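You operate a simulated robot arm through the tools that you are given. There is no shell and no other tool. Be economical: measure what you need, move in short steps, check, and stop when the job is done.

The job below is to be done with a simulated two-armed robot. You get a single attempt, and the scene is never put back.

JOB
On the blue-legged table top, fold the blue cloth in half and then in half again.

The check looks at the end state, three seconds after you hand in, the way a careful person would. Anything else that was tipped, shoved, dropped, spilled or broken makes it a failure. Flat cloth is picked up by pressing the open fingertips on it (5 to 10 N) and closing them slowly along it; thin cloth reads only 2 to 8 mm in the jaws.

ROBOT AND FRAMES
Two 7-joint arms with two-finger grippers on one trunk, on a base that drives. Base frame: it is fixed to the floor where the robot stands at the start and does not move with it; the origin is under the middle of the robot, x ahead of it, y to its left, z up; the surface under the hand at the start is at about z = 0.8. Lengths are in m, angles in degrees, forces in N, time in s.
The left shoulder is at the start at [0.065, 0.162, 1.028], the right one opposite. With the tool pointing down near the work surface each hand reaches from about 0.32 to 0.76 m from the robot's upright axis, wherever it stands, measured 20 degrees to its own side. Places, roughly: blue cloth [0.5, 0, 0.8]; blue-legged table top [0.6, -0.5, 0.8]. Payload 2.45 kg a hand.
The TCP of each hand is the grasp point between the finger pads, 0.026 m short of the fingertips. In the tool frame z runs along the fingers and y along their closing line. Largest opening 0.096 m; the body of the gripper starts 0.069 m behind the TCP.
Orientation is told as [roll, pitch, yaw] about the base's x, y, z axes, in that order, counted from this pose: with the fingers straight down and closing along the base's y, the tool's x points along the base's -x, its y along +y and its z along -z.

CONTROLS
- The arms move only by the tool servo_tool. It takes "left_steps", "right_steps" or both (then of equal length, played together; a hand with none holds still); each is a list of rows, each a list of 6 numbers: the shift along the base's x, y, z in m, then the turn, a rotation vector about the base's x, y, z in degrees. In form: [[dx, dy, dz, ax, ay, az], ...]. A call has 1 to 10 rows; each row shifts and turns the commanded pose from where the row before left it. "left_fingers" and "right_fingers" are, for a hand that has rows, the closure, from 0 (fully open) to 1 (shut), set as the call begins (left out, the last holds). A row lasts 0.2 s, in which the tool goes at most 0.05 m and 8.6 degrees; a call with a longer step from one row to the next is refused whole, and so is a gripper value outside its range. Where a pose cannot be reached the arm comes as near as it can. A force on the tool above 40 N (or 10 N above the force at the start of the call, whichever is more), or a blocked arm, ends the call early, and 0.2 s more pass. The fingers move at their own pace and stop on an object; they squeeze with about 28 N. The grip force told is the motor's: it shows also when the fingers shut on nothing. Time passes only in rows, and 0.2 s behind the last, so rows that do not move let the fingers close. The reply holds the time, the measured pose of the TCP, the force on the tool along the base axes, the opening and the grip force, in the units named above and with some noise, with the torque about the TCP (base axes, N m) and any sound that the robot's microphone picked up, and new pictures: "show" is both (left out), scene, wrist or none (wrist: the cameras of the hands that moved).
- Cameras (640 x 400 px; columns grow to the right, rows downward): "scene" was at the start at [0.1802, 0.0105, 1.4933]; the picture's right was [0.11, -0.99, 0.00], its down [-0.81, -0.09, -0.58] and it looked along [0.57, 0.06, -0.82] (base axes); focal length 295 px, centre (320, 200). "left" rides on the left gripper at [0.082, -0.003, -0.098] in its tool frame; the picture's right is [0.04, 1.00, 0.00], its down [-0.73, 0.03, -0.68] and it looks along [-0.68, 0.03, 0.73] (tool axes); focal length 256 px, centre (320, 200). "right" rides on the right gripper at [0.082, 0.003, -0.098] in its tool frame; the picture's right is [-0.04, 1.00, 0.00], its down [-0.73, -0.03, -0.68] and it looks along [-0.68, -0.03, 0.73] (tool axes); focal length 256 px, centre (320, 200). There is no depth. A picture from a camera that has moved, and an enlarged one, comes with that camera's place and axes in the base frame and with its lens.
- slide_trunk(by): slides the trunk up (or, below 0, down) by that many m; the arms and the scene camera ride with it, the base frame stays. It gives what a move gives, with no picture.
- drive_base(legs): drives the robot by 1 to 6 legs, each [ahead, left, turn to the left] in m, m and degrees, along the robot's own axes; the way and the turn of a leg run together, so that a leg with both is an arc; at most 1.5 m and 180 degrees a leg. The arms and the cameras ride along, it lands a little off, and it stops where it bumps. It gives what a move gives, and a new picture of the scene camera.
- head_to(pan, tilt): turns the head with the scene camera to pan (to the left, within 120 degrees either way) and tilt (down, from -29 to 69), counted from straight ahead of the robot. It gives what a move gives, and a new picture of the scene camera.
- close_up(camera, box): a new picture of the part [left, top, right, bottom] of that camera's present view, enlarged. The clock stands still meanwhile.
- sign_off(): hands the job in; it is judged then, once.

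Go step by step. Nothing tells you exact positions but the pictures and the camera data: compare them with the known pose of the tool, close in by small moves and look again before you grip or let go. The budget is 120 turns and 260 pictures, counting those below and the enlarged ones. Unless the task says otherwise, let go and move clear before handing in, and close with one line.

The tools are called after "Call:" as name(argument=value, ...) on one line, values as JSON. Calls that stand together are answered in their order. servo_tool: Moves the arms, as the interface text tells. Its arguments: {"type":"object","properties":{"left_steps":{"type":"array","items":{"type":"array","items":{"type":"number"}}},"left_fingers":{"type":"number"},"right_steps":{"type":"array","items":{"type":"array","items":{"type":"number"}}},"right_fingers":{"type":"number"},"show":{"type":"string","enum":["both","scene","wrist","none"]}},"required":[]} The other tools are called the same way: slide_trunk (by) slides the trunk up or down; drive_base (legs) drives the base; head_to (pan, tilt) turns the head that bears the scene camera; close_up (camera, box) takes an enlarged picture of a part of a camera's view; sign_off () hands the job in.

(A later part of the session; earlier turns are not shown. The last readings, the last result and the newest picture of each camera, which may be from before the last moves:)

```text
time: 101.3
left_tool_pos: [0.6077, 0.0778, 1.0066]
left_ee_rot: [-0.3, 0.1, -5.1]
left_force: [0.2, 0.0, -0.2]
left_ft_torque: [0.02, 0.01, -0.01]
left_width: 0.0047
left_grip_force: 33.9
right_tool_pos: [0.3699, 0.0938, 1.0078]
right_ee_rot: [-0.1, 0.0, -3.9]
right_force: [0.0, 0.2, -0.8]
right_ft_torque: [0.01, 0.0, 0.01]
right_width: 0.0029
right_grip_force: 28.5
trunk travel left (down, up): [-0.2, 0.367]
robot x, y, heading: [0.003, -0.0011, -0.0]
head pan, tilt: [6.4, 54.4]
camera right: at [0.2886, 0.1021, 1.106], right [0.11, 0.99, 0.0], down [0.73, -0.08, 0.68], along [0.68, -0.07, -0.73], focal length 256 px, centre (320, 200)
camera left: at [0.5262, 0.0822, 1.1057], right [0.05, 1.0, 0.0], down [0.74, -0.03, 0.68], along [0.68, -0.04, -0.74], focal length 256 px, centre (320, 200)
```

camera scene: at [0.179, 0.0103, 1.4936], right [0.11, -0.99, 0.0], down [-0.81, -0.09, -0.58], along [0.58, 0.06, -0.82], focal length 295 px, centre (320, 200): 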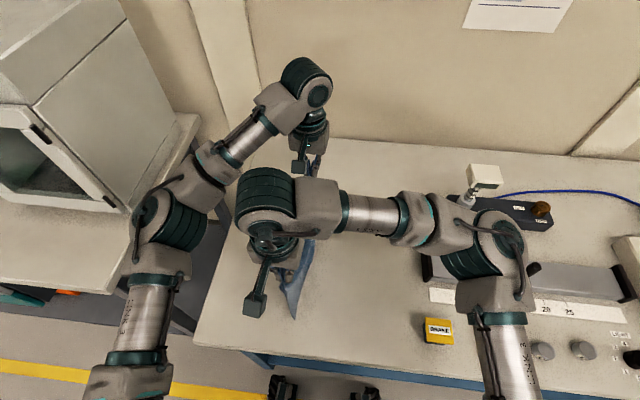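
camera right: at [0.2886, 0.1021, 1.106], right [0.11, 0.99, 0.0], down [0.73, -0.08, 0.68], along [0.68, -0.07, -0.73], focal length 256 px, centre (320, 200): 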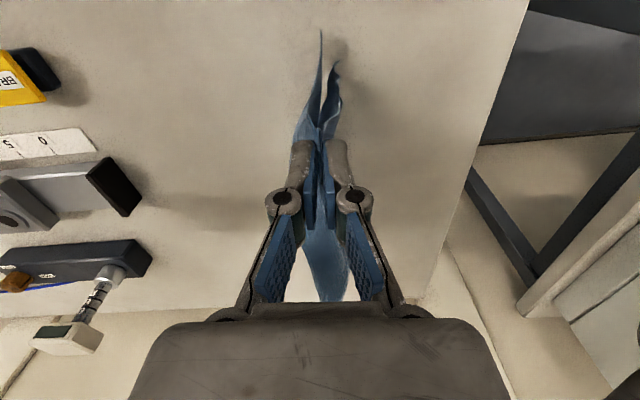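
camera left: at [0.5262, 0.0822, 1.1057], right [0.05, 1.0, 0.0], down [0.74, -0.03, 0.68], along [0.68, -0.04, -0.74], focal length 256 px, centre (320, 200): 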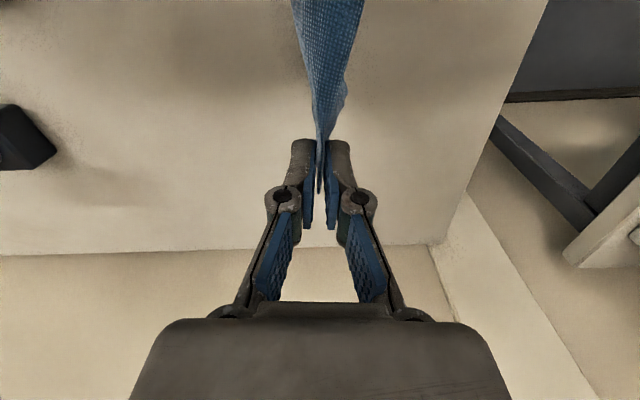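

Call:
servo_tool(left_steps=[[0, -0.006, -0.012, 0, 0, 0], [0, -0.012, -0.012, 0, 0, 0], [0, -0.012, -0.012, 0, 0, 0], [0, -0.012, -0.012, 0, 0, 0], [0, -0.012, -0.012, 0, 0, 0], [0, -0.012, -0.012, 0, 0, 0], [0, -0.012, -0.012, 0, 0, 0], [0, -0.012, -0.012, 0, 0, 0], [0, -0.012, -0.012, 0, 0, 0], [0, -0.012, -0.012, 0, 0, 0]], right_steps=[[0, -0.006, -0.012, 0, 0, 0], [0, -0.012, -0.012, 0, 0, 0], [0, -0.012, -0.012, 0, 0, 0], [0, -0.012, -0.012, 0, 0, 0], [0, -0.012, -0.012, 0, 0, 0], [0, -0.012, -0.012, 0, 0, 0], [0, -0.012, -0.012, 0, 0, 0], [0, -0.012, -0.012, 0, 0, 0], [0, -0.012, -0.012, 0, 0, 0], [0, -0.012, -0.012, 0, 0, 0]], show="both")

```text
time: 103.5
left_tool_pos: [0.6067, -0.038, 0.8878]
left_ee_rot: [0.0, 0.2, -5.1]
left_force: [0.6, 0.0, 0.3]
left_ft_torque: [0.13, 0.01, 0.02]
left_width: 0.0034
left_grip_force: 34.0
right_tool_pos: [0.3695, -0.0247, 0.8868]
right_ee_rot: [0.1, -0.2, -3.9]
right_force: [0.0, 0.2, 0.4]
right_ft_torque: [0.03, 0.0, -0.05]
right_width: 0.0028
right_grip_force: 27.9
trunk travel left (down, up): [-0.2, 0.367]
robot x, y, heading: [0.0008, -0.0008, -0.3]
head pan, tilt: [6.4, 54.4]
camera scene: at [0.1805, 0.0064, 1.4933], right [0.11, -0.99, 0.0], down [-0.81, -0.09, -0.58], along [0.57, 0.07, -0.82], focal length 295 px, centre (320, 200)
camera right: at [0.2888, -0.015, 0.9861], right [0.11, 0.99, 0.0], down [0.73, -0.08, 0.68], along [0.68, -0.07, -0.73], focal length 256 px, centre (320, 200)
camera left: at [0.5266, -0.0348, 0.9854], right [0.05, 1.0, 0.0], down [0.74, -0.04, 0.68], along [0.68, -0.03, -0.74], focal length 256 px, centre (320, 200)
```

scene: 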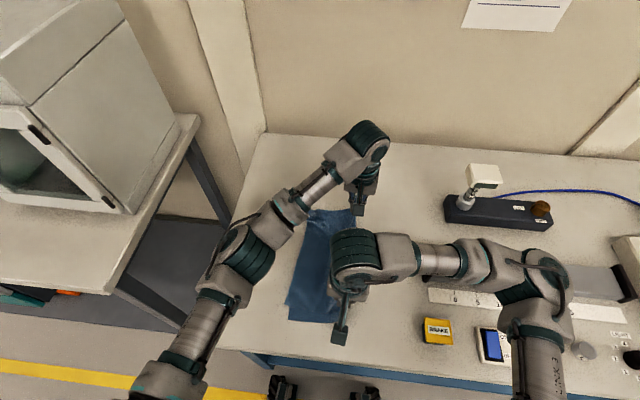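
right: 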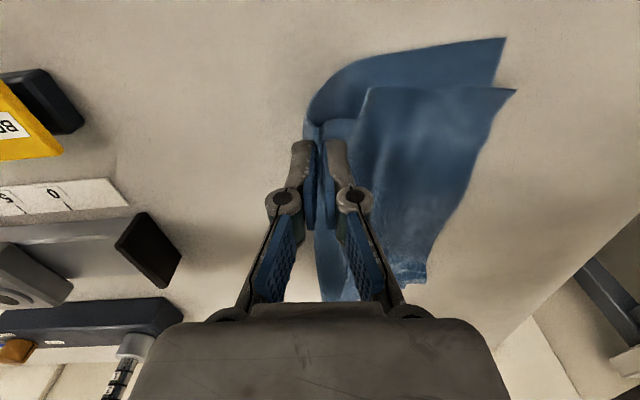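
left: 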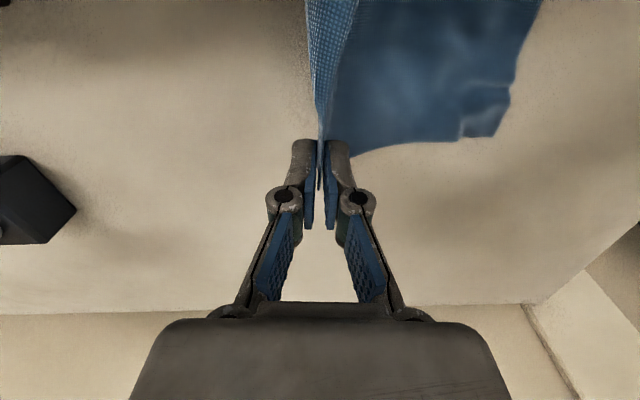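

The doubled cloth is laying down nicely. I'll finish the lay-down, then release.

Call:
servo_tool(left_steps=[[0, -0.013, -0.012, 0, 0, 0], [0, -0.013, -0.012, 0, 0, 0], [0, -0.013, -0.012, 0, 0, 0], [0, -0.014, -0.01, 0, 0, 0], [0, -0.01, -0.008, 0, 0, 0]], right_steps=[[0, -0.013, -0.012, 0, 0, 0], [0, -0.013, -0.012, 0, 0, 0], [0, -0.013, -0.012, 0, 0, 0], [0, -0.014, -0.01, 0, 0, 0], [0, -0.01, -0.008, 0, 0, 0]], show="wrist")

```text
time: 104.7
left_tool_pos: [0.6073, -0.1008, 0.8316]
left_ee_rot: [0.0, 0.2, -5.2]
left_force: [0.1, -0.1, 0.5]
left_ft_torque: [0.14, 0.01, -0.01]
left_width: 0.0038
left_grip_force: 34.7
right_tool_pos: [0.3702, -0.0858, 0.8328]
right_ee_rot: [-0.1, -0.3, -3.9]
right_force: [0.5, -0.2, 0.7]
right_ft_torque: [0.05, 0.01, -0.01]
right_width: 0.0028
right_grip_force: 28.3
trunk travel left (down, up): [-0.2, 0.367]
robot x, y, heading: [-0.0011, 0.0004, 0.0]
head pan, tilt: [6.4, 54.4]
camera right: at [0.2884, -0.0777, 0.9318], right [0.11, 0.99, 0.0], down [0.73, -0.08, 0.68], along [0.68, -0.07, -0.73], focal length 256 px, centre (320, 200)
camera left: at [0.5267, -0.0978, 0.9313], right [0.05, 1.0, 0.0], down [0.74, -0.04, 0.68], along [0.68, -0.03, -0.74], focal length 256 px, centre (320, 200)
```

right: 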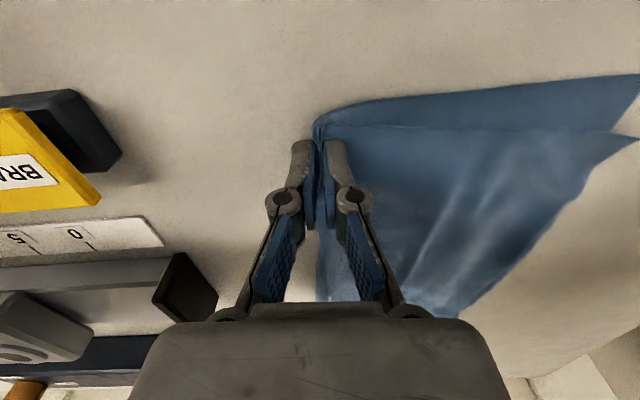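
left: 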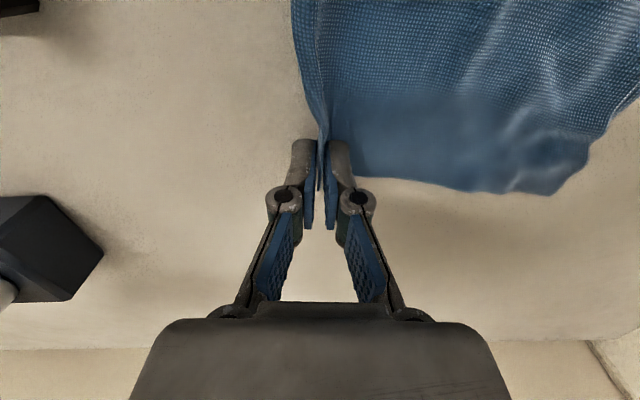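

Call:
servo_tool(left_steps=[[0, -0.005, -0.001, 5, 0, 0], [0, -0.005, -0.001, 5, 0, 0], [0, -0.005, -0.001, 5, 0, 0], [0, -0.005, -0.001, 5, 0, 0], [0, 0, -0.002, 5, 0, 0]], right_steps=[[0, -0.005, -0.001, 5, 0, 0], [0, -0.005, -0.001, 5, 0, 0], [0, -0.005, -0.001, 5, 0, 0], [0, -0.005, -0.001, 5, 0, 0], [0, 0, -0.002, 5, 0, 0]], show="none")

Call:
servo_tool(left_steps=[[0, 0, 0, 0, 0, 0], [0, 0, 0, 0, 0, 0], [0, -0.002, 0.006, 0, 0, 0], [0, -0.008, 0.02, 0, 0, 0], [0, -0.015, 0.035, 0, 0, 0]], right_steps=[[0, 0, 0, 0, 0, 0], [0, 0, 0, 0, 0, 0], [0, -0.002, 0.006, 0, 0, 0], [0, -0.008, 0.02, 0, 0, 0], [0, -0.015, 0.035, 0, 0, 0]], left_fingers=0.7, right_fingers=0.7, show="both")

```text
time: 105.9
left_tool_pos: [0.5914, -0.0889, 0.8305]
left_ee_rot: [19.4, 1.8, -5.0]
left_force: [0.5, -0.4, 0.0]
left_ft_torque: [-0.04, 0.0, 0.04]
left_width: 0.0012
left_grip_force: 24.6
left hand out of reach, approached as far as the arm can: row 2, 3, 4, 5
right_tool_pos: [0.3703, -0.1039, 0.8277]
right_ee_rot: [25.2, 1.4, -3.6]
right_force: [0.4, 2.2, 2.9]
right_ft_torque: [0.0, -0.05, 0.0]
right_width: 0.0027
right_grip_force: 28.0
trunk travel left (down, up): [-0.2, 0.367]
robot x, y, heading: [0.0022, -0.0019, -0.1]
head pan, tilt: [6.4, 54.4]
```

```text
time: 107.1
left_tool_pos: [0.5903, -0.0795, 0.8789]
left_ee_rot: [21.9, 2.0, -5.1]
left_force: [0.1, 0.0, -0.3]
left_ft_torque: [0.03, 0.0, 0.03]
left_width: 0.0288
left_grip_force: 0.2
left hand out of reach, approached as far as the arm can: row 3, 4, 5
right_tool_pos: [0.3665, -0.1297, 0.8888]
right_ee_rot: [25.0, 1.5, -3.6]
right_force: [1.9, 0.2, 0.6]
right_ft_torque: [-0.02, -0.02, 0.01]
right_width: 0.0286
right_grip_force: 0.1
trunk travel left (down, up): [-0.2, 0.367]
robot x, y, heading: [0.0023, 0.0001, 0.3]
head pan, tilt: [6.4, 54.4]
camera scene: at [0.1779, 0.005, 1.4938], right [0.11, -0.99, 0.0], down [-0.81, -0.09, -0.58], along [0.58, 0.07, -0.81], focal length 295 px, centre (320, 200)
camera right: at [0.2861, -0.1638, 0.9821], right [0.11, 0.9, 0.42], down [0.73, -0.36, 0.58], along [0.68, 0.24, -0.69], focal length 256 px, centre (320, 200)
camera left: at [0.5095, -0.113, 0.9717], right [0.05, 0.93, 0.37], down [0.73, -0.29, 0.61], along [0.68, 0.24, -0.69], focal length 256 px, centre (320, 200)
```

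scene: 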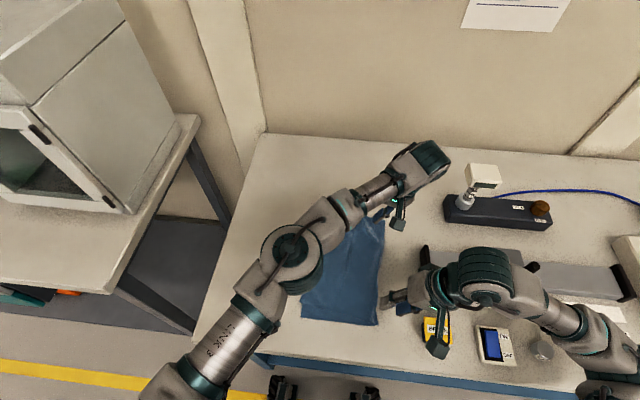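
right: 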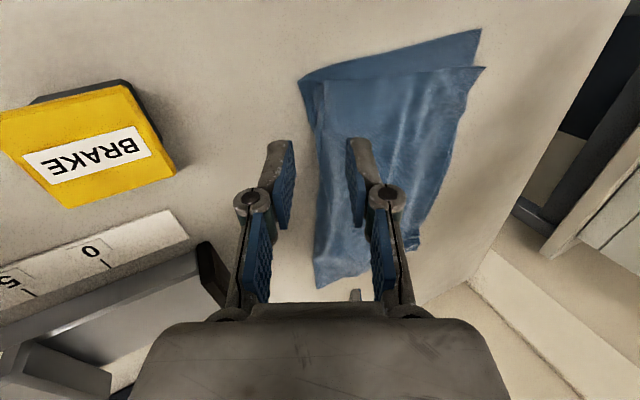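
left: 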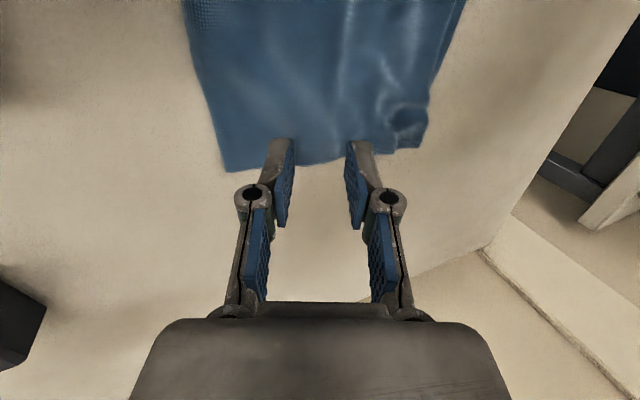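

The first fold now looks clean. I'll move the hands clear to inspect.

Call:
servo_tool(left_steps=[[0, 0.01, 0.02, -5, 0, 0], [0, 0.03, 0.02, -5, 0, 0], [0, 0.045, 0, -5, 0, 0], [0, 0.045, 0, -5, 0, 0], [0, 0.045, 0, -2, 0, 0], [0, 0.045, 0, 0, 0, 0], [0, 0.045, 0, 0, 0, 0], [0, 0.04, 0, 0, 0, 0]], right_steps=[[0, 0, 0.02, -5, 0, 0], [0, -0.02, 0.02, -5, 0, 0], [0, -0.03, 0, -5, 0, 0], [0, -0.03, 0, -5, 0, 0], [0, -0.03, 0, -5, 0, 0], [0, 0, 0, 0, 0, 0], [0, 0, 0, 0, 0, 0], [0, 0, 0, 0, 0, 0]], show="none")

Call:
close_up(camera="scene", box=[240, 190, 440, 340])

```text
time: 108.9
left_tool_pos: [0.5902, 0.2301, 0.9176]
left_ee_rot: [-0.1, 0.0, -5.4]
left_force: [-0.3, 0.8, -0.2]
left_ft_torque: [0.02, 0.0, 0.04]
left_width: 0.0288
left_grip_force: 0.0
right_tool_pos: [0.37, -0.239, 0.9265]
right_ee_rot: [0.0, -0.3, -3.9]
right_force: [-0.1, 0.7, -0.1]
right_ft_torque: [-0.04, -0.02, 0.03]
right_width: 0.0288
right_grip_force: 0.0
trunk travel left (down, up): [-0.2, 0.367]
robot x, y, heading: [-0.0025, 0.0006, -0.2]
head pan, tilt: [6.4, 54.4]
```

```text
2.67 times, centred on (340, 265) of scene
camera zoom: at [0.1791, 0.0111, 1.4935], right [0.11, -0.99, 0.0], down [-0.81, -0.09, -0.58], along [0.58, 0.06, -0.82], focal length 786 px, centre (267, 27)
```

zoom: 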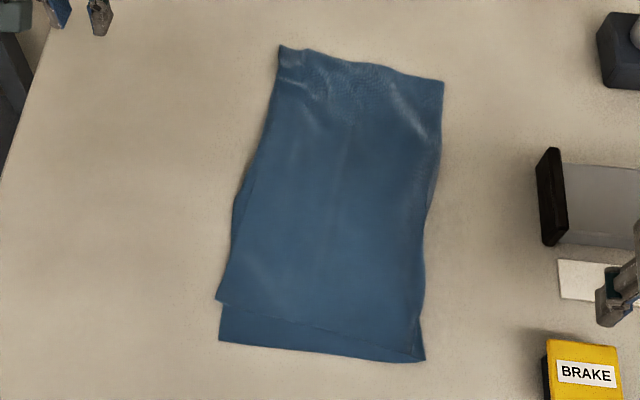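

Excellent: a near-perfect half fold. Only the top layer's near-left corner is ~3 cm short of the layer below, so I'll nudge it toward -x with a light drag.

Call:
servo_tool(left_steps=[[-0.031, -0.031, 0, 0, 0, 0], [-0.031, -0.031, 0, 0, 0, 0], [-0.031, -0.031, 0, 0, 0, 0], [-0.031, -0.031, -0.01, 0, 0, 0], [-0.031, -0.031, -0.02, 0, 0, 0], [-0.03, -0.03, -0.02, 0, 0, 0], [0, 0, -0.02, 0, 0, 0], [0, 0, -0.012, 0, 0, 0], [0, 0, -0.005, 0, 0, 0]], left_fingers=1.0, show="none")

```text
time: 110.9
left_tool_pos: [0.405, 0.0414, 0.8308]
left_ee_rot: [-0.1, 0.0, -5.4]
left_force: [-0.8, 0.5, -0.6]
left_ft_torque: [-0.01, -0.01, 0.01]
left_width: 0.0002
left_grip_force: 28.4
right_tool_pos: [0.3698, -0.2405, 0.9284]
right_ee_rot: [-0.1, -0.1, -3.9]
right_force: [-0.8, 0.2, 0.1]
right_ft_torque: [0.01, 0.04, -0.02]
right_width: 0.0288
right_grip_force: 0.0
trunk travel left (down, up): [-0.2, 0.367]
robot x, y, heading: [-0.0029, 0.0019, 0.1]
head pan, tilt: [6.4, 54.4]
```

Call:
servo_tool(left_steps=[[0, 0, -0.0015, 0, 0, 0], [0, 0, -0.001, 0, 0, 0], [0, 0, -0.0005, 0, 0, 0]], show="none")

```text
time: 111.7
left_tool_pos: [0.4045, 0.0412, 0.8281]
left_ee_rot: [0.0, -0.1, -5.2]
left_force: [-0.1, -0.4, 0.1]
left_ft_torque: [-0.01, -0.01, 0.02]
left_width: 0.0001
left_grip_force: 27.8
right_tool_pos: [0.3697, -0.2403, 0.9275]
right_ee_rot: [0.0, -0.2, -3.8]
right_force: [-1.6, 0.5, 0.5]
right_ft_torque: [-0.01, -0.01, -0.01]
right_width: 0.0288
right_grip_force: 0.0
trunk travel left (down, up): [-0.2, 0.367]
robot x, y, heading: [0.0014, 0.0014, 0.2]
head pan, tilt: [6.4, 54.4]
```

Call:
servo_tool(left_steps=[[0, 0, -0.001, 0, 0, 0], [0, 0, -0.0008, 0, 0, 0], [-0.004, 0, 0, 0, 0, 0], [-0.006, 0, 0, 0, 0, 0], [-0.006, 0, 0, 0, 0, 0], [-0.006, 0, 0, 0, 0, 0], [-0.006, 0, 0, 0, 0, 0]], show="wrist")

Call:
close_up(camera="scene", box=[240, 190, 440, 340])

```text
time: 113.3
left_tool_pos: [0.3778, 0.0416, 0.8259]
left_ee_rot: [-0.1, 0.1, -5.2]
left_force: [3.4, 0.5, 12.6]
left_ft_torque: [0.01, -0.07, -0.01]
left_width: 0.0
left_grip_force: 28.1
right_tool_pos: [0.3695, -0.2392, 0.9273]
right_ee_rot: [0.0, -0.3, -3.9]
right_force: [-0.4, 0.2, 1.0]
right_ft_torque: [0.0, -0.01, 0.02]
right_width: 0.0286
right_grip_force: 0.1
trunk travel left (down, up): [-0.2, 0.367]
robot x, y, heading: [-0.0011, -0.0012, -0.0]
head pan, tilt: [6.4, 54.4]
camera left: at [0.2959, 0.0458, 0.9252], right [0.05, 1.0, 0.0], down [0.73, -0.04, 0.68], along [0.68, -0.04, -0.73], focal length 256 px, centre (320, 200)
```

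left: 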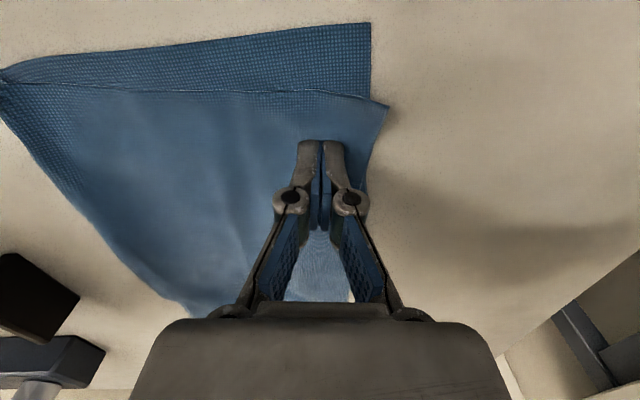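

```text
2.67 times, centred on (340, 265) of scene
camera zoom: at [0.1776, 0.0073, 1.4938], right [0.11, -0.99, 0.0], down [-0.81, -0.09, -0.58], along [0.58, 0.07, -0.81], focal length 786 px, centre (267, 27)
```

zoom: 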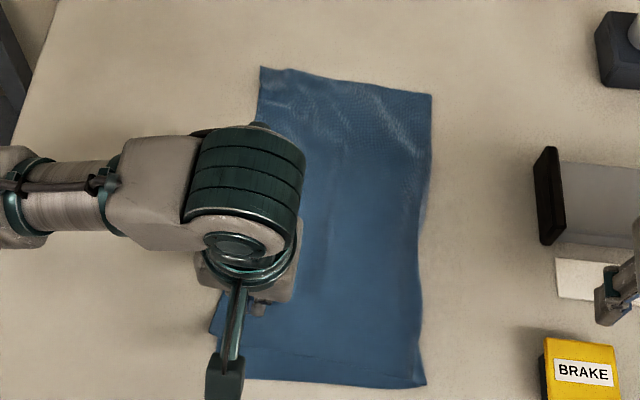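

Both layers moved together. Instead I'll pinch only the top layer at that corner, lift it slightly and shift it.

Call:
servo_tool(left_steps=[[0, 0, 0.012, 0, 0, 0], [0, 0.002, 0, 0, 0, 0], [0, 0, -0.004, 0, 0, 0], [0, 0, -0.004, 0, 0, 0], [0, 0, -0.002, 0, 0, 0], [0, 0, -0.0005, 0, 0, 0]], left_fingers=0.62, show="none")

```text
time: 114.7
left_tool_pos: [0.3766, 0.043, 0.8287]
left_ee_rot: [-0.1, 0.0, -5.2]
left_force: [0.7, 0.3, 4.6]
left_ft_torque: [0.06, -0.05, -0.03]
left_width: 0.037
left_grip_force: 0.2
right_tool_pos: [0.3712, -0.2399, 0.9299]
right_ee_rot: [0.0, -0.3, -3.8]
right_force: [0.9, -2.0, -0.2]
right_ft_torque: [0.03, 0.01, 0.01]
right_width: 0.0287
right_grip_force: 0.0
trunk travel left (down, up): [-0.2, 0.367]
robot x, y, heading: [-0.0009, -0.0013, -0.1]
head pan, tilt: [6.4, 54.4]
```

Call:
servo_tool(left_steps=[[0, 0, -0.0003, 0, 0, 0], [0, 0, 0, 0, 0, 0]], left_fingers=0.74, show="none")

Call:
servo_tool(left_steps=[[0, 0, 0, 0, 0, 0], [0, 0, 0, 0, 0, 0]], left_fingers=0.87, show="none")

Call:
servo_tool(left_steps=[[0, 0, 0, 0, 0, 0], [0, 0, 0, 0, 0, 0], [0, 0, 0, 0, 0, 0]], left_fingers=1.0, show="none")

Call:
servo_tool(left_steps=[[0, 0, 0.007, 0, 0, 0], [0, 0, 0.008, 0, 0, 0], [0, 0, 0.005, 0, 0, 0]], show="wrist")

```text
time: 115.3
left_tool_pos: [0.3778, 0.0435, 0.8278]
left_ee_rot: [-0.1, 0.0, -5.2]
left_force: [0.5, 1.2, 14.7]
left_ft_torque: [0.08, -0.03, -0.01]
left_width: 0.0243
left_grip_force: 5.1
right_tool_pos: [0.37, -0.2395, 0.929]
right_ee_rot: [0.0, -0.2, -3.8]
right_force: [-1.0, -0.1, 0.3]
right_ft_torque: [-0.02, -0.02, -0.02]
right_width: 0.0288
right_grip_force: 0.0
trunk travel left (down, up): [-0.2, 0.367]
robot x, y, heading: [-0.0035, -0.0011, -0.0]
head pan, tilt: [6.4, 54.4]
```

```text
time: 115.9
left_tool_pos: [0.378, 0.0443, 0.8278]
left_ee_rot: [-0.1, 0.0, -5.4]
left_force: [-0.6, 1.1, 14.5]
left_ft_torque: [0.06, -0.05, 0.01]
left_width: 0.0128
left_grip_force: 0.2
right_tool_pos: [0.3691, -0.2392, 0.9278]
right_ee_rot: [0.0, -0.2, -3.9]
right_force: [0.4, 0.1, -0.2]
right_ft_torque: [-0.03, 0.02, 0.02]
right_width: 0.029
right_grip_force: 0.0
trunk travel left (down, up): [-0.2, 0.367]
robot x, y, heading: [0.0002, 0.0008, -0.3]
head pan, tilt: [6.4, 54.4]
```

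```text
time: 116.7
left_tool_pos: [0.3757, 0.0431, 0.8286]
left_ee_rot: [-0.1, -0.1, -5.5]
left_force: [-1.2, -1.1, 16.7]
left_ft_torque: [-0.01, 0.03, 0.04]
left_width: 0.0031
left_grip_force: 28.2
right_tool_pos: [0.3697, -0.2408, 0.9272]
right_ee_rot: [0.0, -0.2, -3.9]
right_force: [-0.7, -0.9, 0.2]
right_ft_torque: [0.01, 0.0, 0.0]
right_width: 0.0287
right_grip_force: 0.1
trunk travel left (down, up): [-0.2, 0.367]
robot x, y, heading: [-0.0017, -0.0001, -0.1]
head pan, tilt: [6.4, 54.4]
```

```text
time: 117.5
left_tool_pos: [0.3761, 0.0444, 0.8478]
left_ee_rot: [-0.1, 0.1, -5.2]
left_force: [0.1, -0.7, 0.2]
left_ft_torque: [0.03, -0.02, -0.02]
left_width: 0.0028
left_grip_force: 27.9
right_tool_pos: [0.3699, -0.2399, 0.9281]
right_ee_rot: [0.1, -0.2, -3.9]
right_force: [-0.6, -1.1, 0.4]
right_ft_torque: [-0.01, -0.01, 0.02]
right_width: 0.0292
right_grip_force: 0.0
trunk travel left (down, up): [-0.2, 0.367]
robot x, y, heading: [-0.0008, -0.0038, 0.1]
head pan, tilt: [6.4, 54.4]
camera left: at [0.2963, 0.0481, 0.9456], right [0.05, 1.0, 0.0], down [0.73, -0.04, 0.68], along [0.68, -0.04, -0.74], focal length 256 px, centre (320, 200)
```

left: 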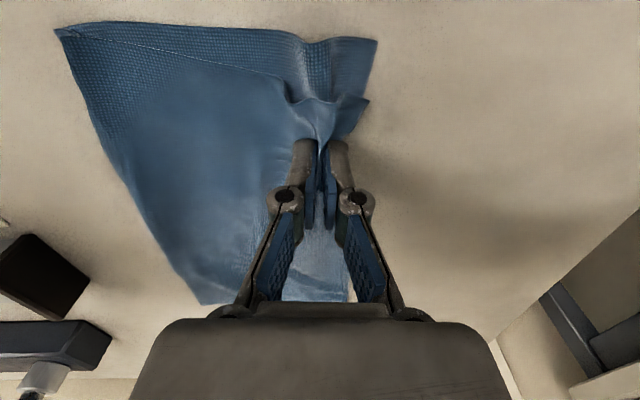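

That pinch took both layers, which is good to know for the second fold. The skew is small, so I'll lower, release, and set up the second fold: pinch both layers along the other midline, x≈0.47.

Call:
servo_tool(left_steps=[[-0.003, 0, -0.01, 0, 0, 0], [-0.003, 0, -0.008, 0, 0, 0]], show="none")

Call:
servo_tool(left_steps=[[0, 0, 0, 0, 0, 0], [0, 0, 0, 0, 0, 0], [0, 0, 0.03, 0, 0, 0], [0.0, 0.0, 0.03, 0, 0, -8], [0.01, 0, 0, 0, 0, -8.5], [0.02, 0, 0, 0, 0, -8.5], [0.02, 0, 0, 0, 0, -8.5], [0.02, 0, 0, 0, 0, -8.5], [0.02, 0.005, 0, 0, 0, -8.5], [0.015, 0.004, 0, 0, 0, -8.5]], right_steps=[[0, 0, 0.01, 0, 0, 8.5], [0, 0, 0, 0, 0, 8.5], [0, 0, 0, 0, 0, 8.5], [0, 0, 0, 0, 0, 8.5], [0, 0, 0, 0, 0, 8.5], [0.02, 0.03, 0, 0, 0, 8.5], [0.02, 0.03, 0, 0, 0, 8.5], [0.02, 0.03, 0, 0, 0, 8.5], [0.02, 0.03, 0, 0, 0, 8.5], [0.019, 0.032, 0, 0, 0, 8.5]], left_fingers=0.55, right_fingers=0.55, show="none")

Call:
servo_tool(left_steps=[[0, 0, -0.005, 0, 0, -8.5], [0, 0, -0.01, 0, 0, -8.5], [0, 0, -0.01, 0, 0, -8.5]], right_steps=[[0, 0, -0.02, 0, 0, 0], [0, 0, -0.03, 0, 0, 0], [0, 0, -0.02, 0, 0, 0]], show="both")

```text
time: 118.1
left_tool_pos: [0.3707, 0.0448, 0.8295]
left_ee_rot: [-0.1, 0.0, -5.2]
left_force: [0.0, 0.2, 1.7]
left_ft_torque: [-0.01, -0.02, -0.01]
left_width: 0.0025
left_grip_force: 26.7
right_tool_pos: [0.3696, -0.2396, 0.9276]
right_ee_rot: [-0.1, -0.2, -3.9]
right_force: [0.1, 0.1, 0.5]
right_ft_torque: [-0.01, -0.01, -0.02]
right_width: 0.0291
right_grip_force: 0.1
trunk travel left (down, up): [-0.2, 0.367]
robot x, y, heading: [0.0016, -0.0019, 0.1]
head pan, tilt: [6.4, 54.4]
```

```text
time: 120.3
left_tool_pos: [0.4763, 0.0571, 0.8891]
left_ee_rot: [-0.2, -0.2, -64.5]
left_force: [-0.5, -0.4, 0.3]
left_ft_torque: [-0.03, 0.03, 0.02]
left_width: 0.0432
left_grip_force: 0.1
right_tool_pos: [0.4493, -0.057, 0.9372]
right_ee_rot: [-0.1, 0.0, 75.5]
right_force: [0.2, 0.6, -0.2]
right_ft_torque: [-0.01, 0.0, 0.0]
right_width: 0.0432
right_grip_force: 0.0
right hand out of reach, approached as far as the arm can: row 9, 10
trunk travel left (down, up): [-0.2, 0.367]
robot x, y, heading: [0.0018, -0.0004, 0.1]
head pan, tilt: [6.4, 54.4]
```

```text
time: 121.1
left_tool_pos: [0.4778, 0.0561, 0.8624]
left_ee_rot: [-0.2, -0.2, -89.9]
left_force: [0.0, 1.3, -0.4]
left_ft_torque: [0.0, 0.01, 0.01]
left_width: 0.043
left_grip_force: 0.0
right_tool_pos: [0.4515, -0.0602, 0.906]
right_ee_rot: [0.0, -0.3, 75.1]
right_force: [-0.3, -0.6, -0.3]
right_ft_torque: [-0.07, -0.01, -0.01]
right_width: 0.0435
right_grip_force: 0.1
right hand out of reach, approached as far as the arm can: row 2, 3
trunk travel left (down, up): [-0.2, 0.367]
robot x, y, heading: [-0.0003, 0.0014, -0.1]
head pan, tilt: [6.4, 54.4]
camera scene: at [0.1803, 0.012, 1.4933], right [0.11, -0.99, 0.0], down [-0.81, -0.09, -0.58], along [0.57, 0.06, -0.82], focal length 295 px, centre (320, 200)
camera right: at [0.4263, -0.1392, 1.0055], right [-0.96, 0.29, 0.0], down [0.22, 0.7, 0.68], along [0.2, 0.65, -0.73], focal length 256 px, centre (320, 200)
camera left: at [0.4739, 0.1368, 0.9618], right [1.0, 0.04, 0.0], down [0.03, -0.73, 0.68], along [0.03, -0.68, -0.73], focal length 256 px, centre (320, 200)
```

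scene: 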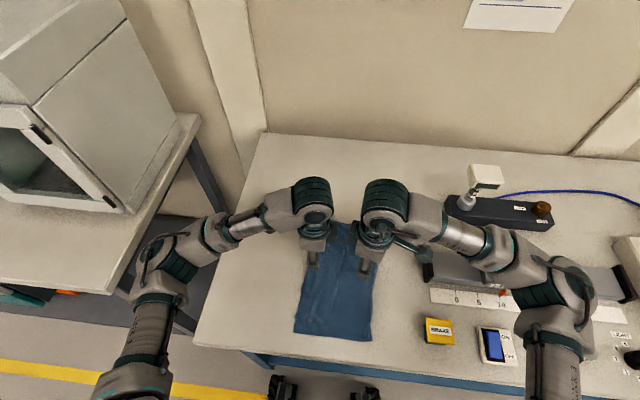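
right: 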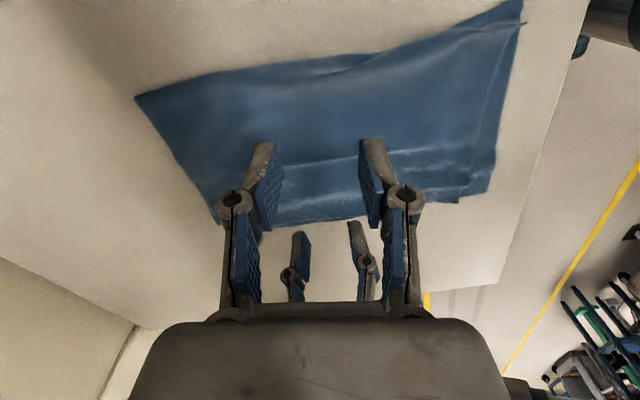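
left: 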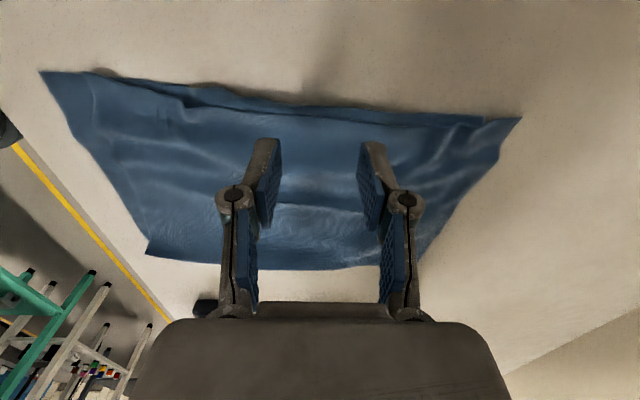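

The layers look well aligned now. The midline runs from [0.461,0.075] to [0.446,-0.105], so I'll set the right yaw to ~65° and descend with both hands onto it.

Call:
servo_tool(left_steps=[[-0.009, 0.001, 0, 0, 0, 0], [-0.009, 0.001, 0, 0, 0, 0], [0, 0, -0.008, 0, 0, 0], [0, 0, -0.012, 0, 0, 0], [0, 0, -0.008, 0, 0, 0], [0, 0, -0.004, 0, 0, 0]], right_steps=[[-0.002, -0.012, 0, 0, 0, -6], [-0.0025, -0.013, 0, 0, 0, -5], [0, 0, -0.025, 0, 0, 0], [0, 0, -0.025, 0, 0, 0], [0, 0, -0.018, 0, 0, 0], [0, 0, -0.006, 0, 0, 0]], show="wrist")

```text
time: 122.5
left_tool_pos: [0.4601, 0.056, 0.8319]
left_ee_rot: [-0.1, 0.0, -90.0]
left_force: [-0.1, -1.4, -0.1]
left_ft_torque: [-0.05, 0.02, -0.02]
left_width: 0.0434
left_grip_force: 0.0
right_tool_pos: [0.4452, -0.0853, 0.8328]
right_ee_rot: [-0.1, -0.3, 64.4]
right_force: [-0.1, 0.1, 1.4]
right_ft_torque: [-0.02, 0.06, 0.04]
right_width: 0.0432
right_grip_force: 0.2
trunk travel left (down, up): [-0.2, 0.367]
robot x, y, heading: [0.0016, 0.0038, -0.1]
head pan, tilt: [6.4, 54.4]
camera right: at [0.4069, -0.1594, 0.9319], right [-0.88, 0.47, 0.0], down [0.34, 0.65, 0.68], along [0.32, 0.6, -0.73], focal length 256 px, centre (320, 200)
camera left: at [0.4553, 0.1367, 0.9309], right [1.0, 0.04, 0.0], down [0.03, -0.73, 0.68], along [0.03, -0.68, -0.73], focal length 256 px, centre (320, 200)
```

right: 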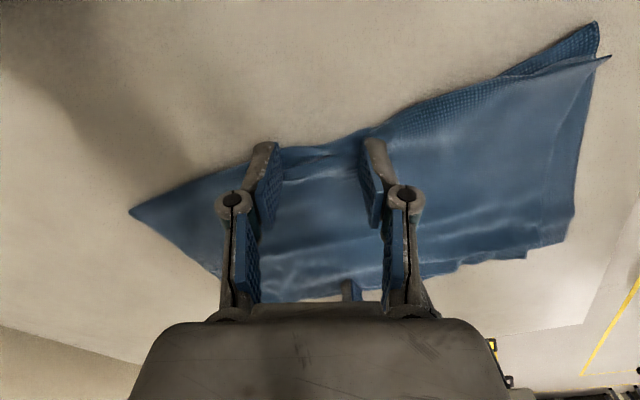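
left: 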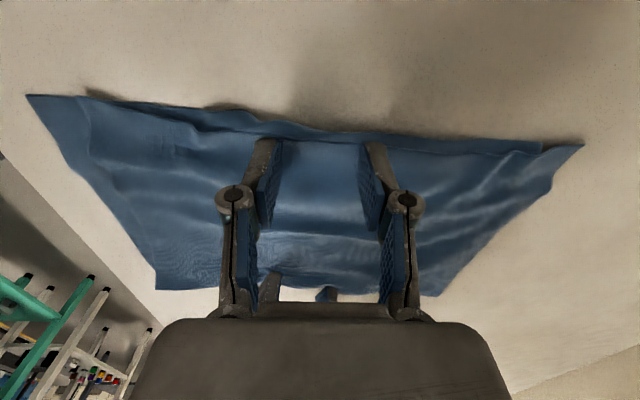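

Call:
servo_tool(left_steps=[[0, 0, -0.003, 0, 0, 0], [0, 0, -0.002, 0, 0, 0], [0, 0, -0.001, 0, 0, 0]], right_steps=[[0, 0, -0.003, 0, 0, 0], [0, 0, -0.002, 0, 0, 0], [0, 0, -0.001, 0, 0, 0]], show="none")

```text
time: 123.3
left_tool_pos: [0.4573, 0.0562, 0.8279]
left_ee_rot: [0.0, -0.2, -89.8]
left_force: [-1.3, 1.4, 10.4]
left_ft_torque: [0.06, -0.15, 0.01]
left_width: 0.0418
left_grip_force: 0.1
right_tool_pos: [0.4445, -0.0864, 0.8276]
right_ee_rot: [0.0, -0.3, 64.5]
right_force: [0.1, 1.6, 4.5]
right_ft_torque: [0.01, 0.07, -0.03]
right_width: 0.0437
right_grip_force: 0.3
trunk travel left (down, up): [-0.2, 0.367]
robot x, y, heading: [0.0033, 0.0006, 0.1]
head pan, tilt: [6.4, 54.4]
```

Call:
servo_tool(left_steps=[[0, 0, -0.0005, 0, 0, 0], [0, 0, 0, 0, 0, 0]], right_steps=[[0, 0, -0.001, 0, 0, 0], [0, 0, -0.0003, 0, 0, 0]], left_fingers=0.64, right_fingers=0.6, show="none")

Call:
servo_tool(left_steps=[[0, 0, 0, 0, 0, 0], [0, 0, 0, 0, 0, 0]], right_steps=[[0, 0, 0, 0, 0, 0], [0, 0, 0, 0, 0, 0]], left_fingers=0.76, right_fingers=0.74, show="none")

Call:
servo_tool(left_steps=[[0, 0, 0, 0, 0, 0], [0, 0, 0, 0, 0, 0]], right_steps=[[0, 0, 0, 0, 0, 0], [0, 0, 0, 0, 0, 0]], left_fingers=0.88, right_fingers=0.87, show="wrist")

Call:
servo_tool(left_steps=[[0, 0, 0, 0, 0, 0], [0, 0, 0, 0, 0, 0], [0, 0, 0, 0, 0, 0]], right_steps=[[0, 0, 0, 0, 0, 0], [0, 0, 0, 0, 0, 0], [0, 0, 0, 0, 0, 0]], left_fingers=1.0, right_fingers=1.0, show="none")

```text
time: 123.9
left_tool_pos: [0.4568, 0.0556, 0.8274]
left_ee_rot: [0.0, 0.0, -89.8]
left_force: [0.1, 0.6, 11.2]
left_ft_torque: [0.08, -0.04, -0.02]
left_width: 0.036
left_grip_force: 0.1
right_tool_pos: [0.4438, -0.0862, 0.8278]
right_ee_rot: [-0.1, -0.2, 64.5]
right_force: [0.1, 0.8, 14.5]
right_ft_torque: [0.01, 0.05, -0.01]
right_width: 0.0388
right_grip_force: 0.1
trunk travel left (down, up): [-0.2, 0.367]
robot x, y, heading: [-0.0007, 0.0007, 0.1]
head pan, tilt: [6.4, 54.4]
```

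```text
time: 124.5
left_tool_pos: [0.4574, 0.0543, 0.8268]
left_ee_rot: [0.0, 0.0, -89.9]
left_force: [-0.1, -0.6, 16.8]
left_ft_torque: [0.05, 0.04, 0.02]
left_width: 0.023
left_grip_force: 0.1
right_tool_pos: [0.4445, -0.0869, 0.8263]
right_ee_rot: [-0.3, -0.3, 64.4]
right_force: [1.0, 0.4, 18.0]
right_ft_torque: [0.02, -0.17, -0.04]
right_width: 0.0268
right_grip_force: 5.0
trunk travel left (down, up): [-0.2, 0.367]
robot x, y, heading: [-0.0011, 0.0018, 0.2]
head pan, tilt: [6.4, 54.4]
```

```text
time: 125.1
left_tool_pos: [0.4564, 0.057, 0.8282]
left_ee_rot: [0.1, -0.2, -89.8]
left_force: [2.0, -2.5, 24.2]
left_ft_torque: [0.07, -0.17, -0.02]
left_width: 0.0125
left_grip_force: 0.1
right_tool_pos: [0.4433, -0.087, 0.8273]
right_ee_rot: [-0.2, -0.3, 64.6]
right_force: [-0.1, 2.5, 24.2]
right_ft_torque: [0.02, -0.02, 0.01]
right_width: 0.0119
right_grip_force: 0.0
trunk travel left (down, up): [-0.2, 0.367]
robot x, y, heading: [0.0025, 0.0052, 0.0]
head pan, tilt: [6.4, 54.4]
camera right: at [0.4052, -0.1599, 0.9263], right [-0.88, 0.47, 0.0], down [0.34, 0.65, 0.68], along [0.32, 0.6, -0.73], focal length 256 px, centre (320, 200)
camera left: at [0.4534, 0.1368, 0.9263], right [1.0, 0.04, 0.0], down [0.03, -0.73, 0.68], along [0.03, -0.68, -0.73], focal length 256 px, centre (320, 200)
```

right: 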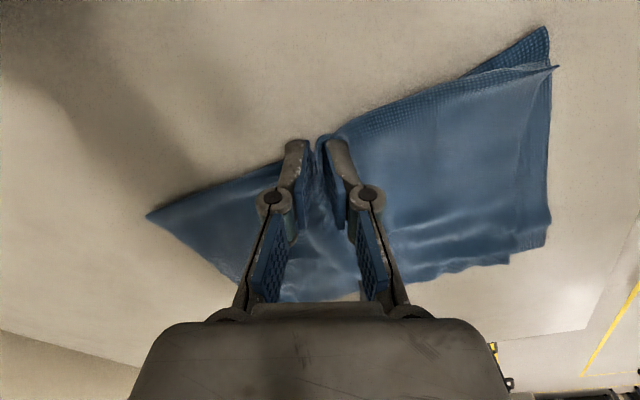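
left: 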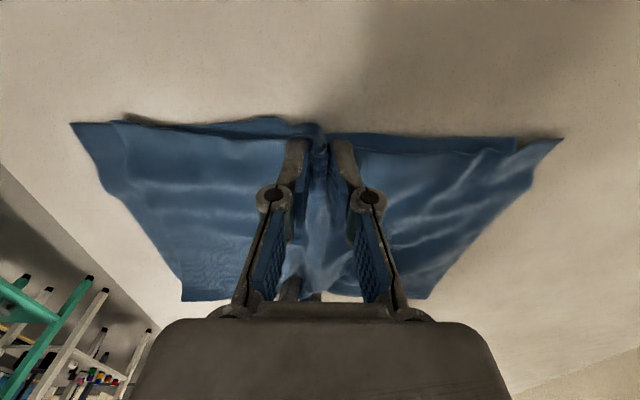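

```text
time: 125.9
left_tool_pos: [0.4573, 0.0562, 0.8277]
left_ee_rot: [0.1, 0.0, -89.7]
left_force: [0.8, -1.3, 31.6]
left_ft_torque: [0.07, -0.2, -0.03]
left_width: 0.0066
left_grip_force: 28.1
right_tool_pos: [0.4428, -0.0853, 0.8277]
right_ee_rot: [-0.2, -0.3, 64.4]
right_force: [-0.2, 2.9, 24.9]
right_ft_torque: [0.08, 0.41, -0.03]
right_width: 0.0037
right_grip_force: 27.1
trunk travel left (down, up): [-0.2, 0.367]
robot x, y, heading: [-0.0036, -0.002, -0.0]
head pan, tilt: [6.4, 54.4]
```

The left reads 6.6 mm, so it has both layers; the right reads 3.7 mm. I'll lift partway and check.

Call:
servo_tool(left_steps=[[0, 0, 0.012, 0, 0, 0], [0, 0, 0.016, 0, 0, 0], [0, 0, 0.016, 0, 0, 0], [0, 0, 0.016, 0, 0, 0]], right_steps=[[0, 0, 0.012, 0, 0, 0], [0, 0, 0.016, 0, 0, 0], [0, 0, 0.016, 0, 0, 0], [0, 0, 0.016, 0, 0, 0]], show="both")

```text
time: 126.9
left_tool_pos: [0.4587, 0.0554, 0.887]
left_ee_rot: [-0.2, 0.0, -89.8]
left_force: [-1.2, -0.3, -0.1]
left_ft_torque: [0.01, -0.02, -0.04]
left_width: 0.006
left_grip_force: 27.7
right_tool_pos: [0.4458, -0.0875, 0.8858]
right_ee_rot: [0.0, -0.2, 64.4]
right_force: [-0.1, -0.3, -0.5]
right_ft_torque: [0.03, -0.02, 0.0]
right_width: 0.0047
right_grip_force: 28.9
trunk travel left (down, up): [-0.2, 0.367]
robot x, y, heading: [0.0038, 0.0035, -0.2]
head pan, tilt: [6.4, 54.4]
camera scene: at [0.1789, 0.0092, 1.4935], right [0.11, -0.99, 0.0], down [-0.81, -0.09, -0.58], along [0.58, 0.07, -0.82], focal length 295 px, centre (320, 200)
camera right: at [0.4068, -0.1599, 0.9846], right [-0.88, 0.47, 0.0], down [0.34, 0.65, 0.68], along [0.32, 0.6, -0.73], focal length 256 px, centre (320, 200)
camera left: at [0.4552, 0.1363, 0.9849], right [1.0, 0.04, 0.0], down [0.03, -0.73, 0.68], along [0.03, -0.68, -0.73], focal length 256 px, centre (320, 200)
```

scene: 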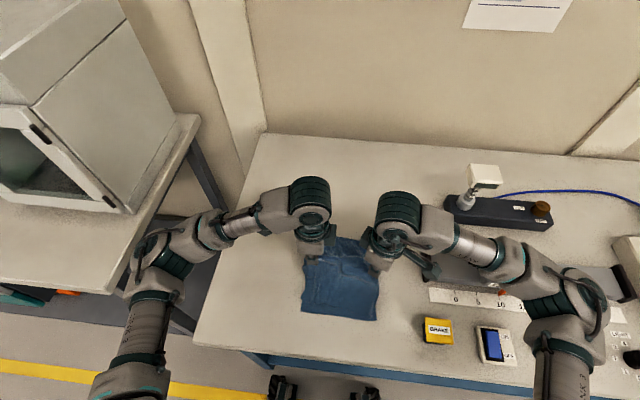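
right: 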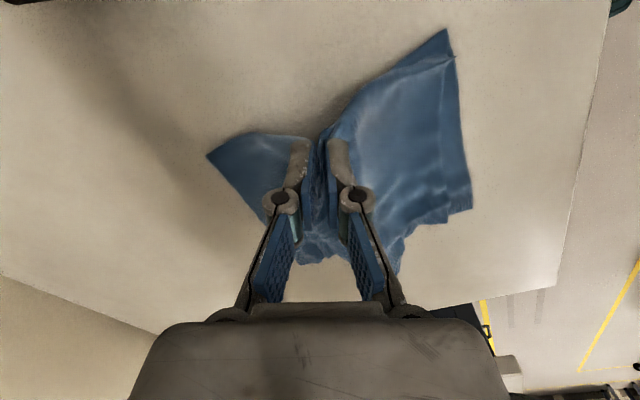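
left: 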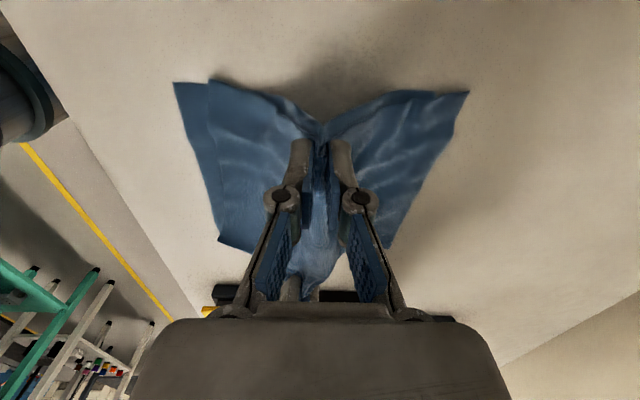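

All layers are rising. I'll lift until it hangs.

Call:
servo_tool(left_steps=[[0, 0, 0.016, 0, 0, 0], [0, 0, 0.016, 0, 0, 0], [0, 0, 0.016, 0, 0, 0], [0, 0, 0.016, 0, 0, 0], [0, 0, 0.016, 0, 0, 0], [0, 0, 0.016, 0, 0, 0], [0, 0, 0, 0, 0, 0], [0, 0, 0, 0, 0, 0]], right_steps=[[0, 0, 0.016, 0, 0, 0], [0, 0, 0.016, 0, 0, 0], [0, 0, 0.016, 0, 0, 0], [0, 0, 0.016, 0, 0, 0], [0, 0, 0.016, 0, 0, 0], [0, 0, 0.016, 0, 0, 0], [0, 0, 0, 0, 0, 0], [0, 0, 0, 0, 0, 0]], show="both")

```text
time: 128.7
left_tool_pos: [0.4576, 0.0553, 0.9818]
left_ee_rot: [-0.1, -0.1, -89.8]
left_force: [-0.6, -0.2, 0.5]
left_ft_torque: [-0.03, -0.02, 0.01]
left_width: 0.0057
left_grip_force: 28.5
right_tool_pos: [0.4447, -0.0853, 0.9815]
right_ee_rot: [0.1, -0.1, 64.5]
right_force: [-0.3, 0.1, -1.3]
right_ft_torque: [-0.02, -0.01, 0.0]
right_width: 0.0048
right_grip_force: 29.3
trunk travel left (down, up): [-0.2, 0.367]
robot x, y, heading: [-0.0002, -0.0039, 0.1]
head pan, tilt: [6.4, 54.4]
camera scene: at [0.1796, 0.0092, 1.4934], right [0.11, -0.99, 0.0], down [-0.81, -0.09, -0.58], along [0.57, 0.07, -0.82], focal length 295 px, centre (320, 200)
camera right: at [0.4073, -0.1598, 1.0801], right [-0.88, 0.47, 0.0], down [0.34, 0.65, 0.68], along [0.32, 0.6, -0.73], focal length 256 px, centre (320, 200)
camera left: at [0.4555, 0.1362, 1.0805], right [1.0, 0.04, 0.0], down [0.03, -0.73, 0.68], along [0.03, -0.68, -0.73], focal length 256 px, centre (320, 200)
```

scene: 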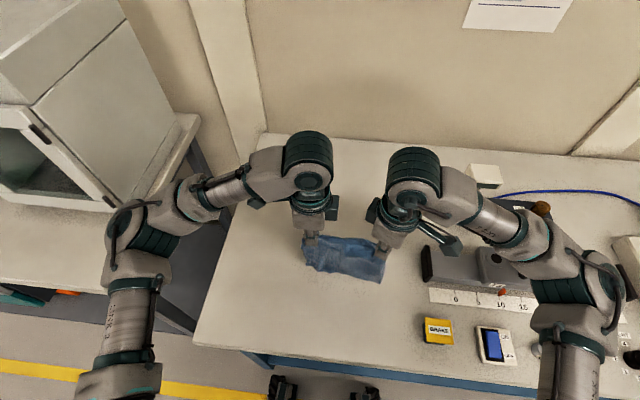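
right: 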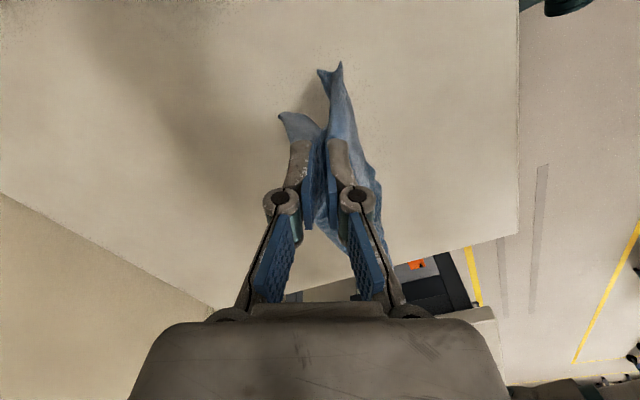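
left: 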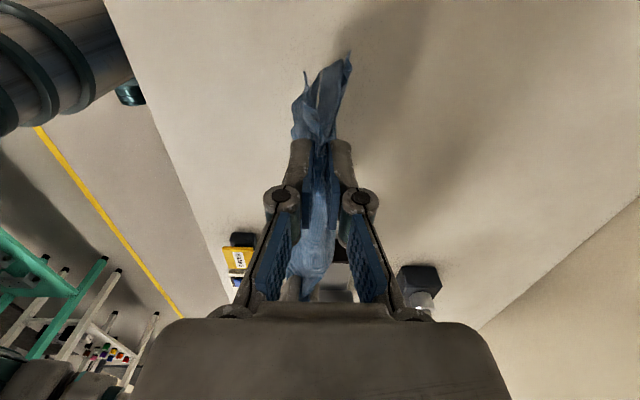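

The quadruple cloth hangs from the second midline. I'll lay it down along a 45° path away from the robot (+x).

Call:
servo_tool(left_steps=[[0, 0.001, -0.012, 0, 0, 0], [0.01, 0.001, -0.012, 0, 0, 0], [0.012, 0.001, -0.012, 0, 0, 0], [0.012, 0, -0.012, 0, 0, 0], [0.012, 0, -0.012, 0, 0, 0], [0.012, 0, -0.012, 0, 0, 0], [0.012, 0, -0.012, 0, 0, 0], [0.013, 0, -0.012, 0, 0, 0], [0.013, 0, -0.012, 0, 0, 0], [0.013, 0, -0.012, 0, 0, 0]], right_steps=[[0, -0.001, -0.012, 0, 0, 0], [0.01, -0.001, -0.012, 0, 0, 0], [0.012, -0.001, -0.012, 0, 0, 0], [0.012, 0, -0.012, 0, 0, 0], [0.012, 0, -0.012, 0, 0, 0], [0.012, 0, -0.012, 0, 0, 0], [0.012, 0, -0.012, 0, 0, 0], [0.013, 0, -0.012, 0, 0, 0], [0.013, 0, -0.012, 0, 0, 0], [0.013, 0, -0.012, 0, 0, 0]], show="both")

```text
time: 130.9
left_tool_pos: [0.5684, 0.06, 0.8593]
left_ee_rot: [-0.1, 0.1, -89.8]
left_force: [-0.4, 0.3, 0.0]
left_ft_torque: [0.0, 0.04, 0.0]
left_width: 0.005
left_grip_force: 28.0
right_tool_pos: [0.4985, -0.0895, 0.9145]
right_ee_rot: [-0.1, -0.1, 64.4]
right_force: [-0.1, 0.3, -1.1]
right_ft_torque: [-0.01, 0.01, 0.03]
right_width: 0.0001
right_grip_force: 28.0
right hand out of reach, approached as far as the arm can: row 6, 7, 8, 9, 10
trunk travel left (down, up): [-0.2, 0.367]
robot x, y, heading: [0.0017, 0.0022, -0.0]
head pan, tilt: [6.4, 54.4]
camera scene: at [0.1812, 0.009, 1.4932], right [0.11, -0.99, 0.0], down [-0.81, -0.09, -0.58], along [0.57, 0.07, -0.82], focal length 295 px, centre (320, 200)
camera right: at [0.4594, -0.1632, 1.014], right [-0.88, 0.47, 0.0], down [0.34, 0.65, 0.68], along [0.32, 0.6, -0.73], focal length 256 px, centre (320, 200)
camera left: at [0.5655, 0.14, 0.9591], right [1.0, 0.04, 0.0], down [0.04, -0.73, 0.68], along [0.03, -0.68, -0.74], focal length 256 px, centre (320, 200)
```

scene: 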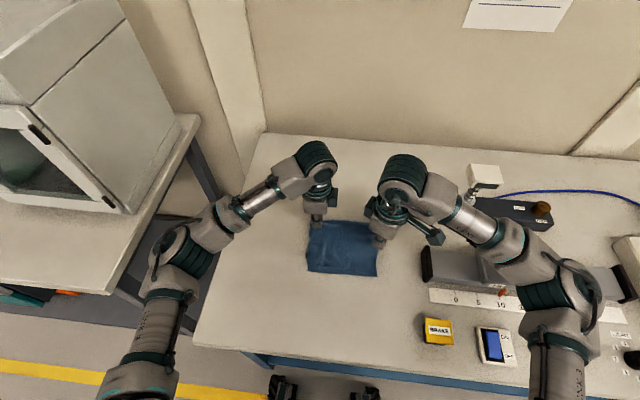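
right: 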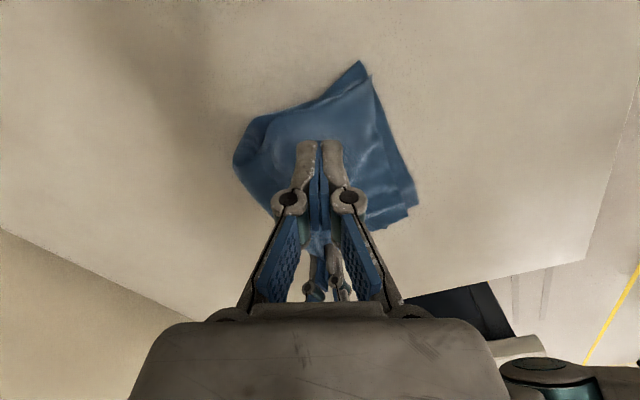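
left: 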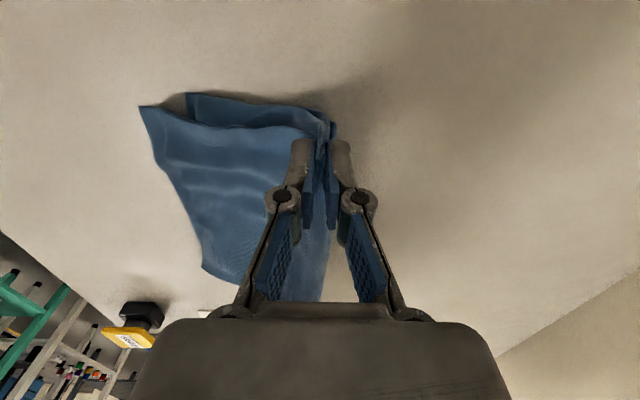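

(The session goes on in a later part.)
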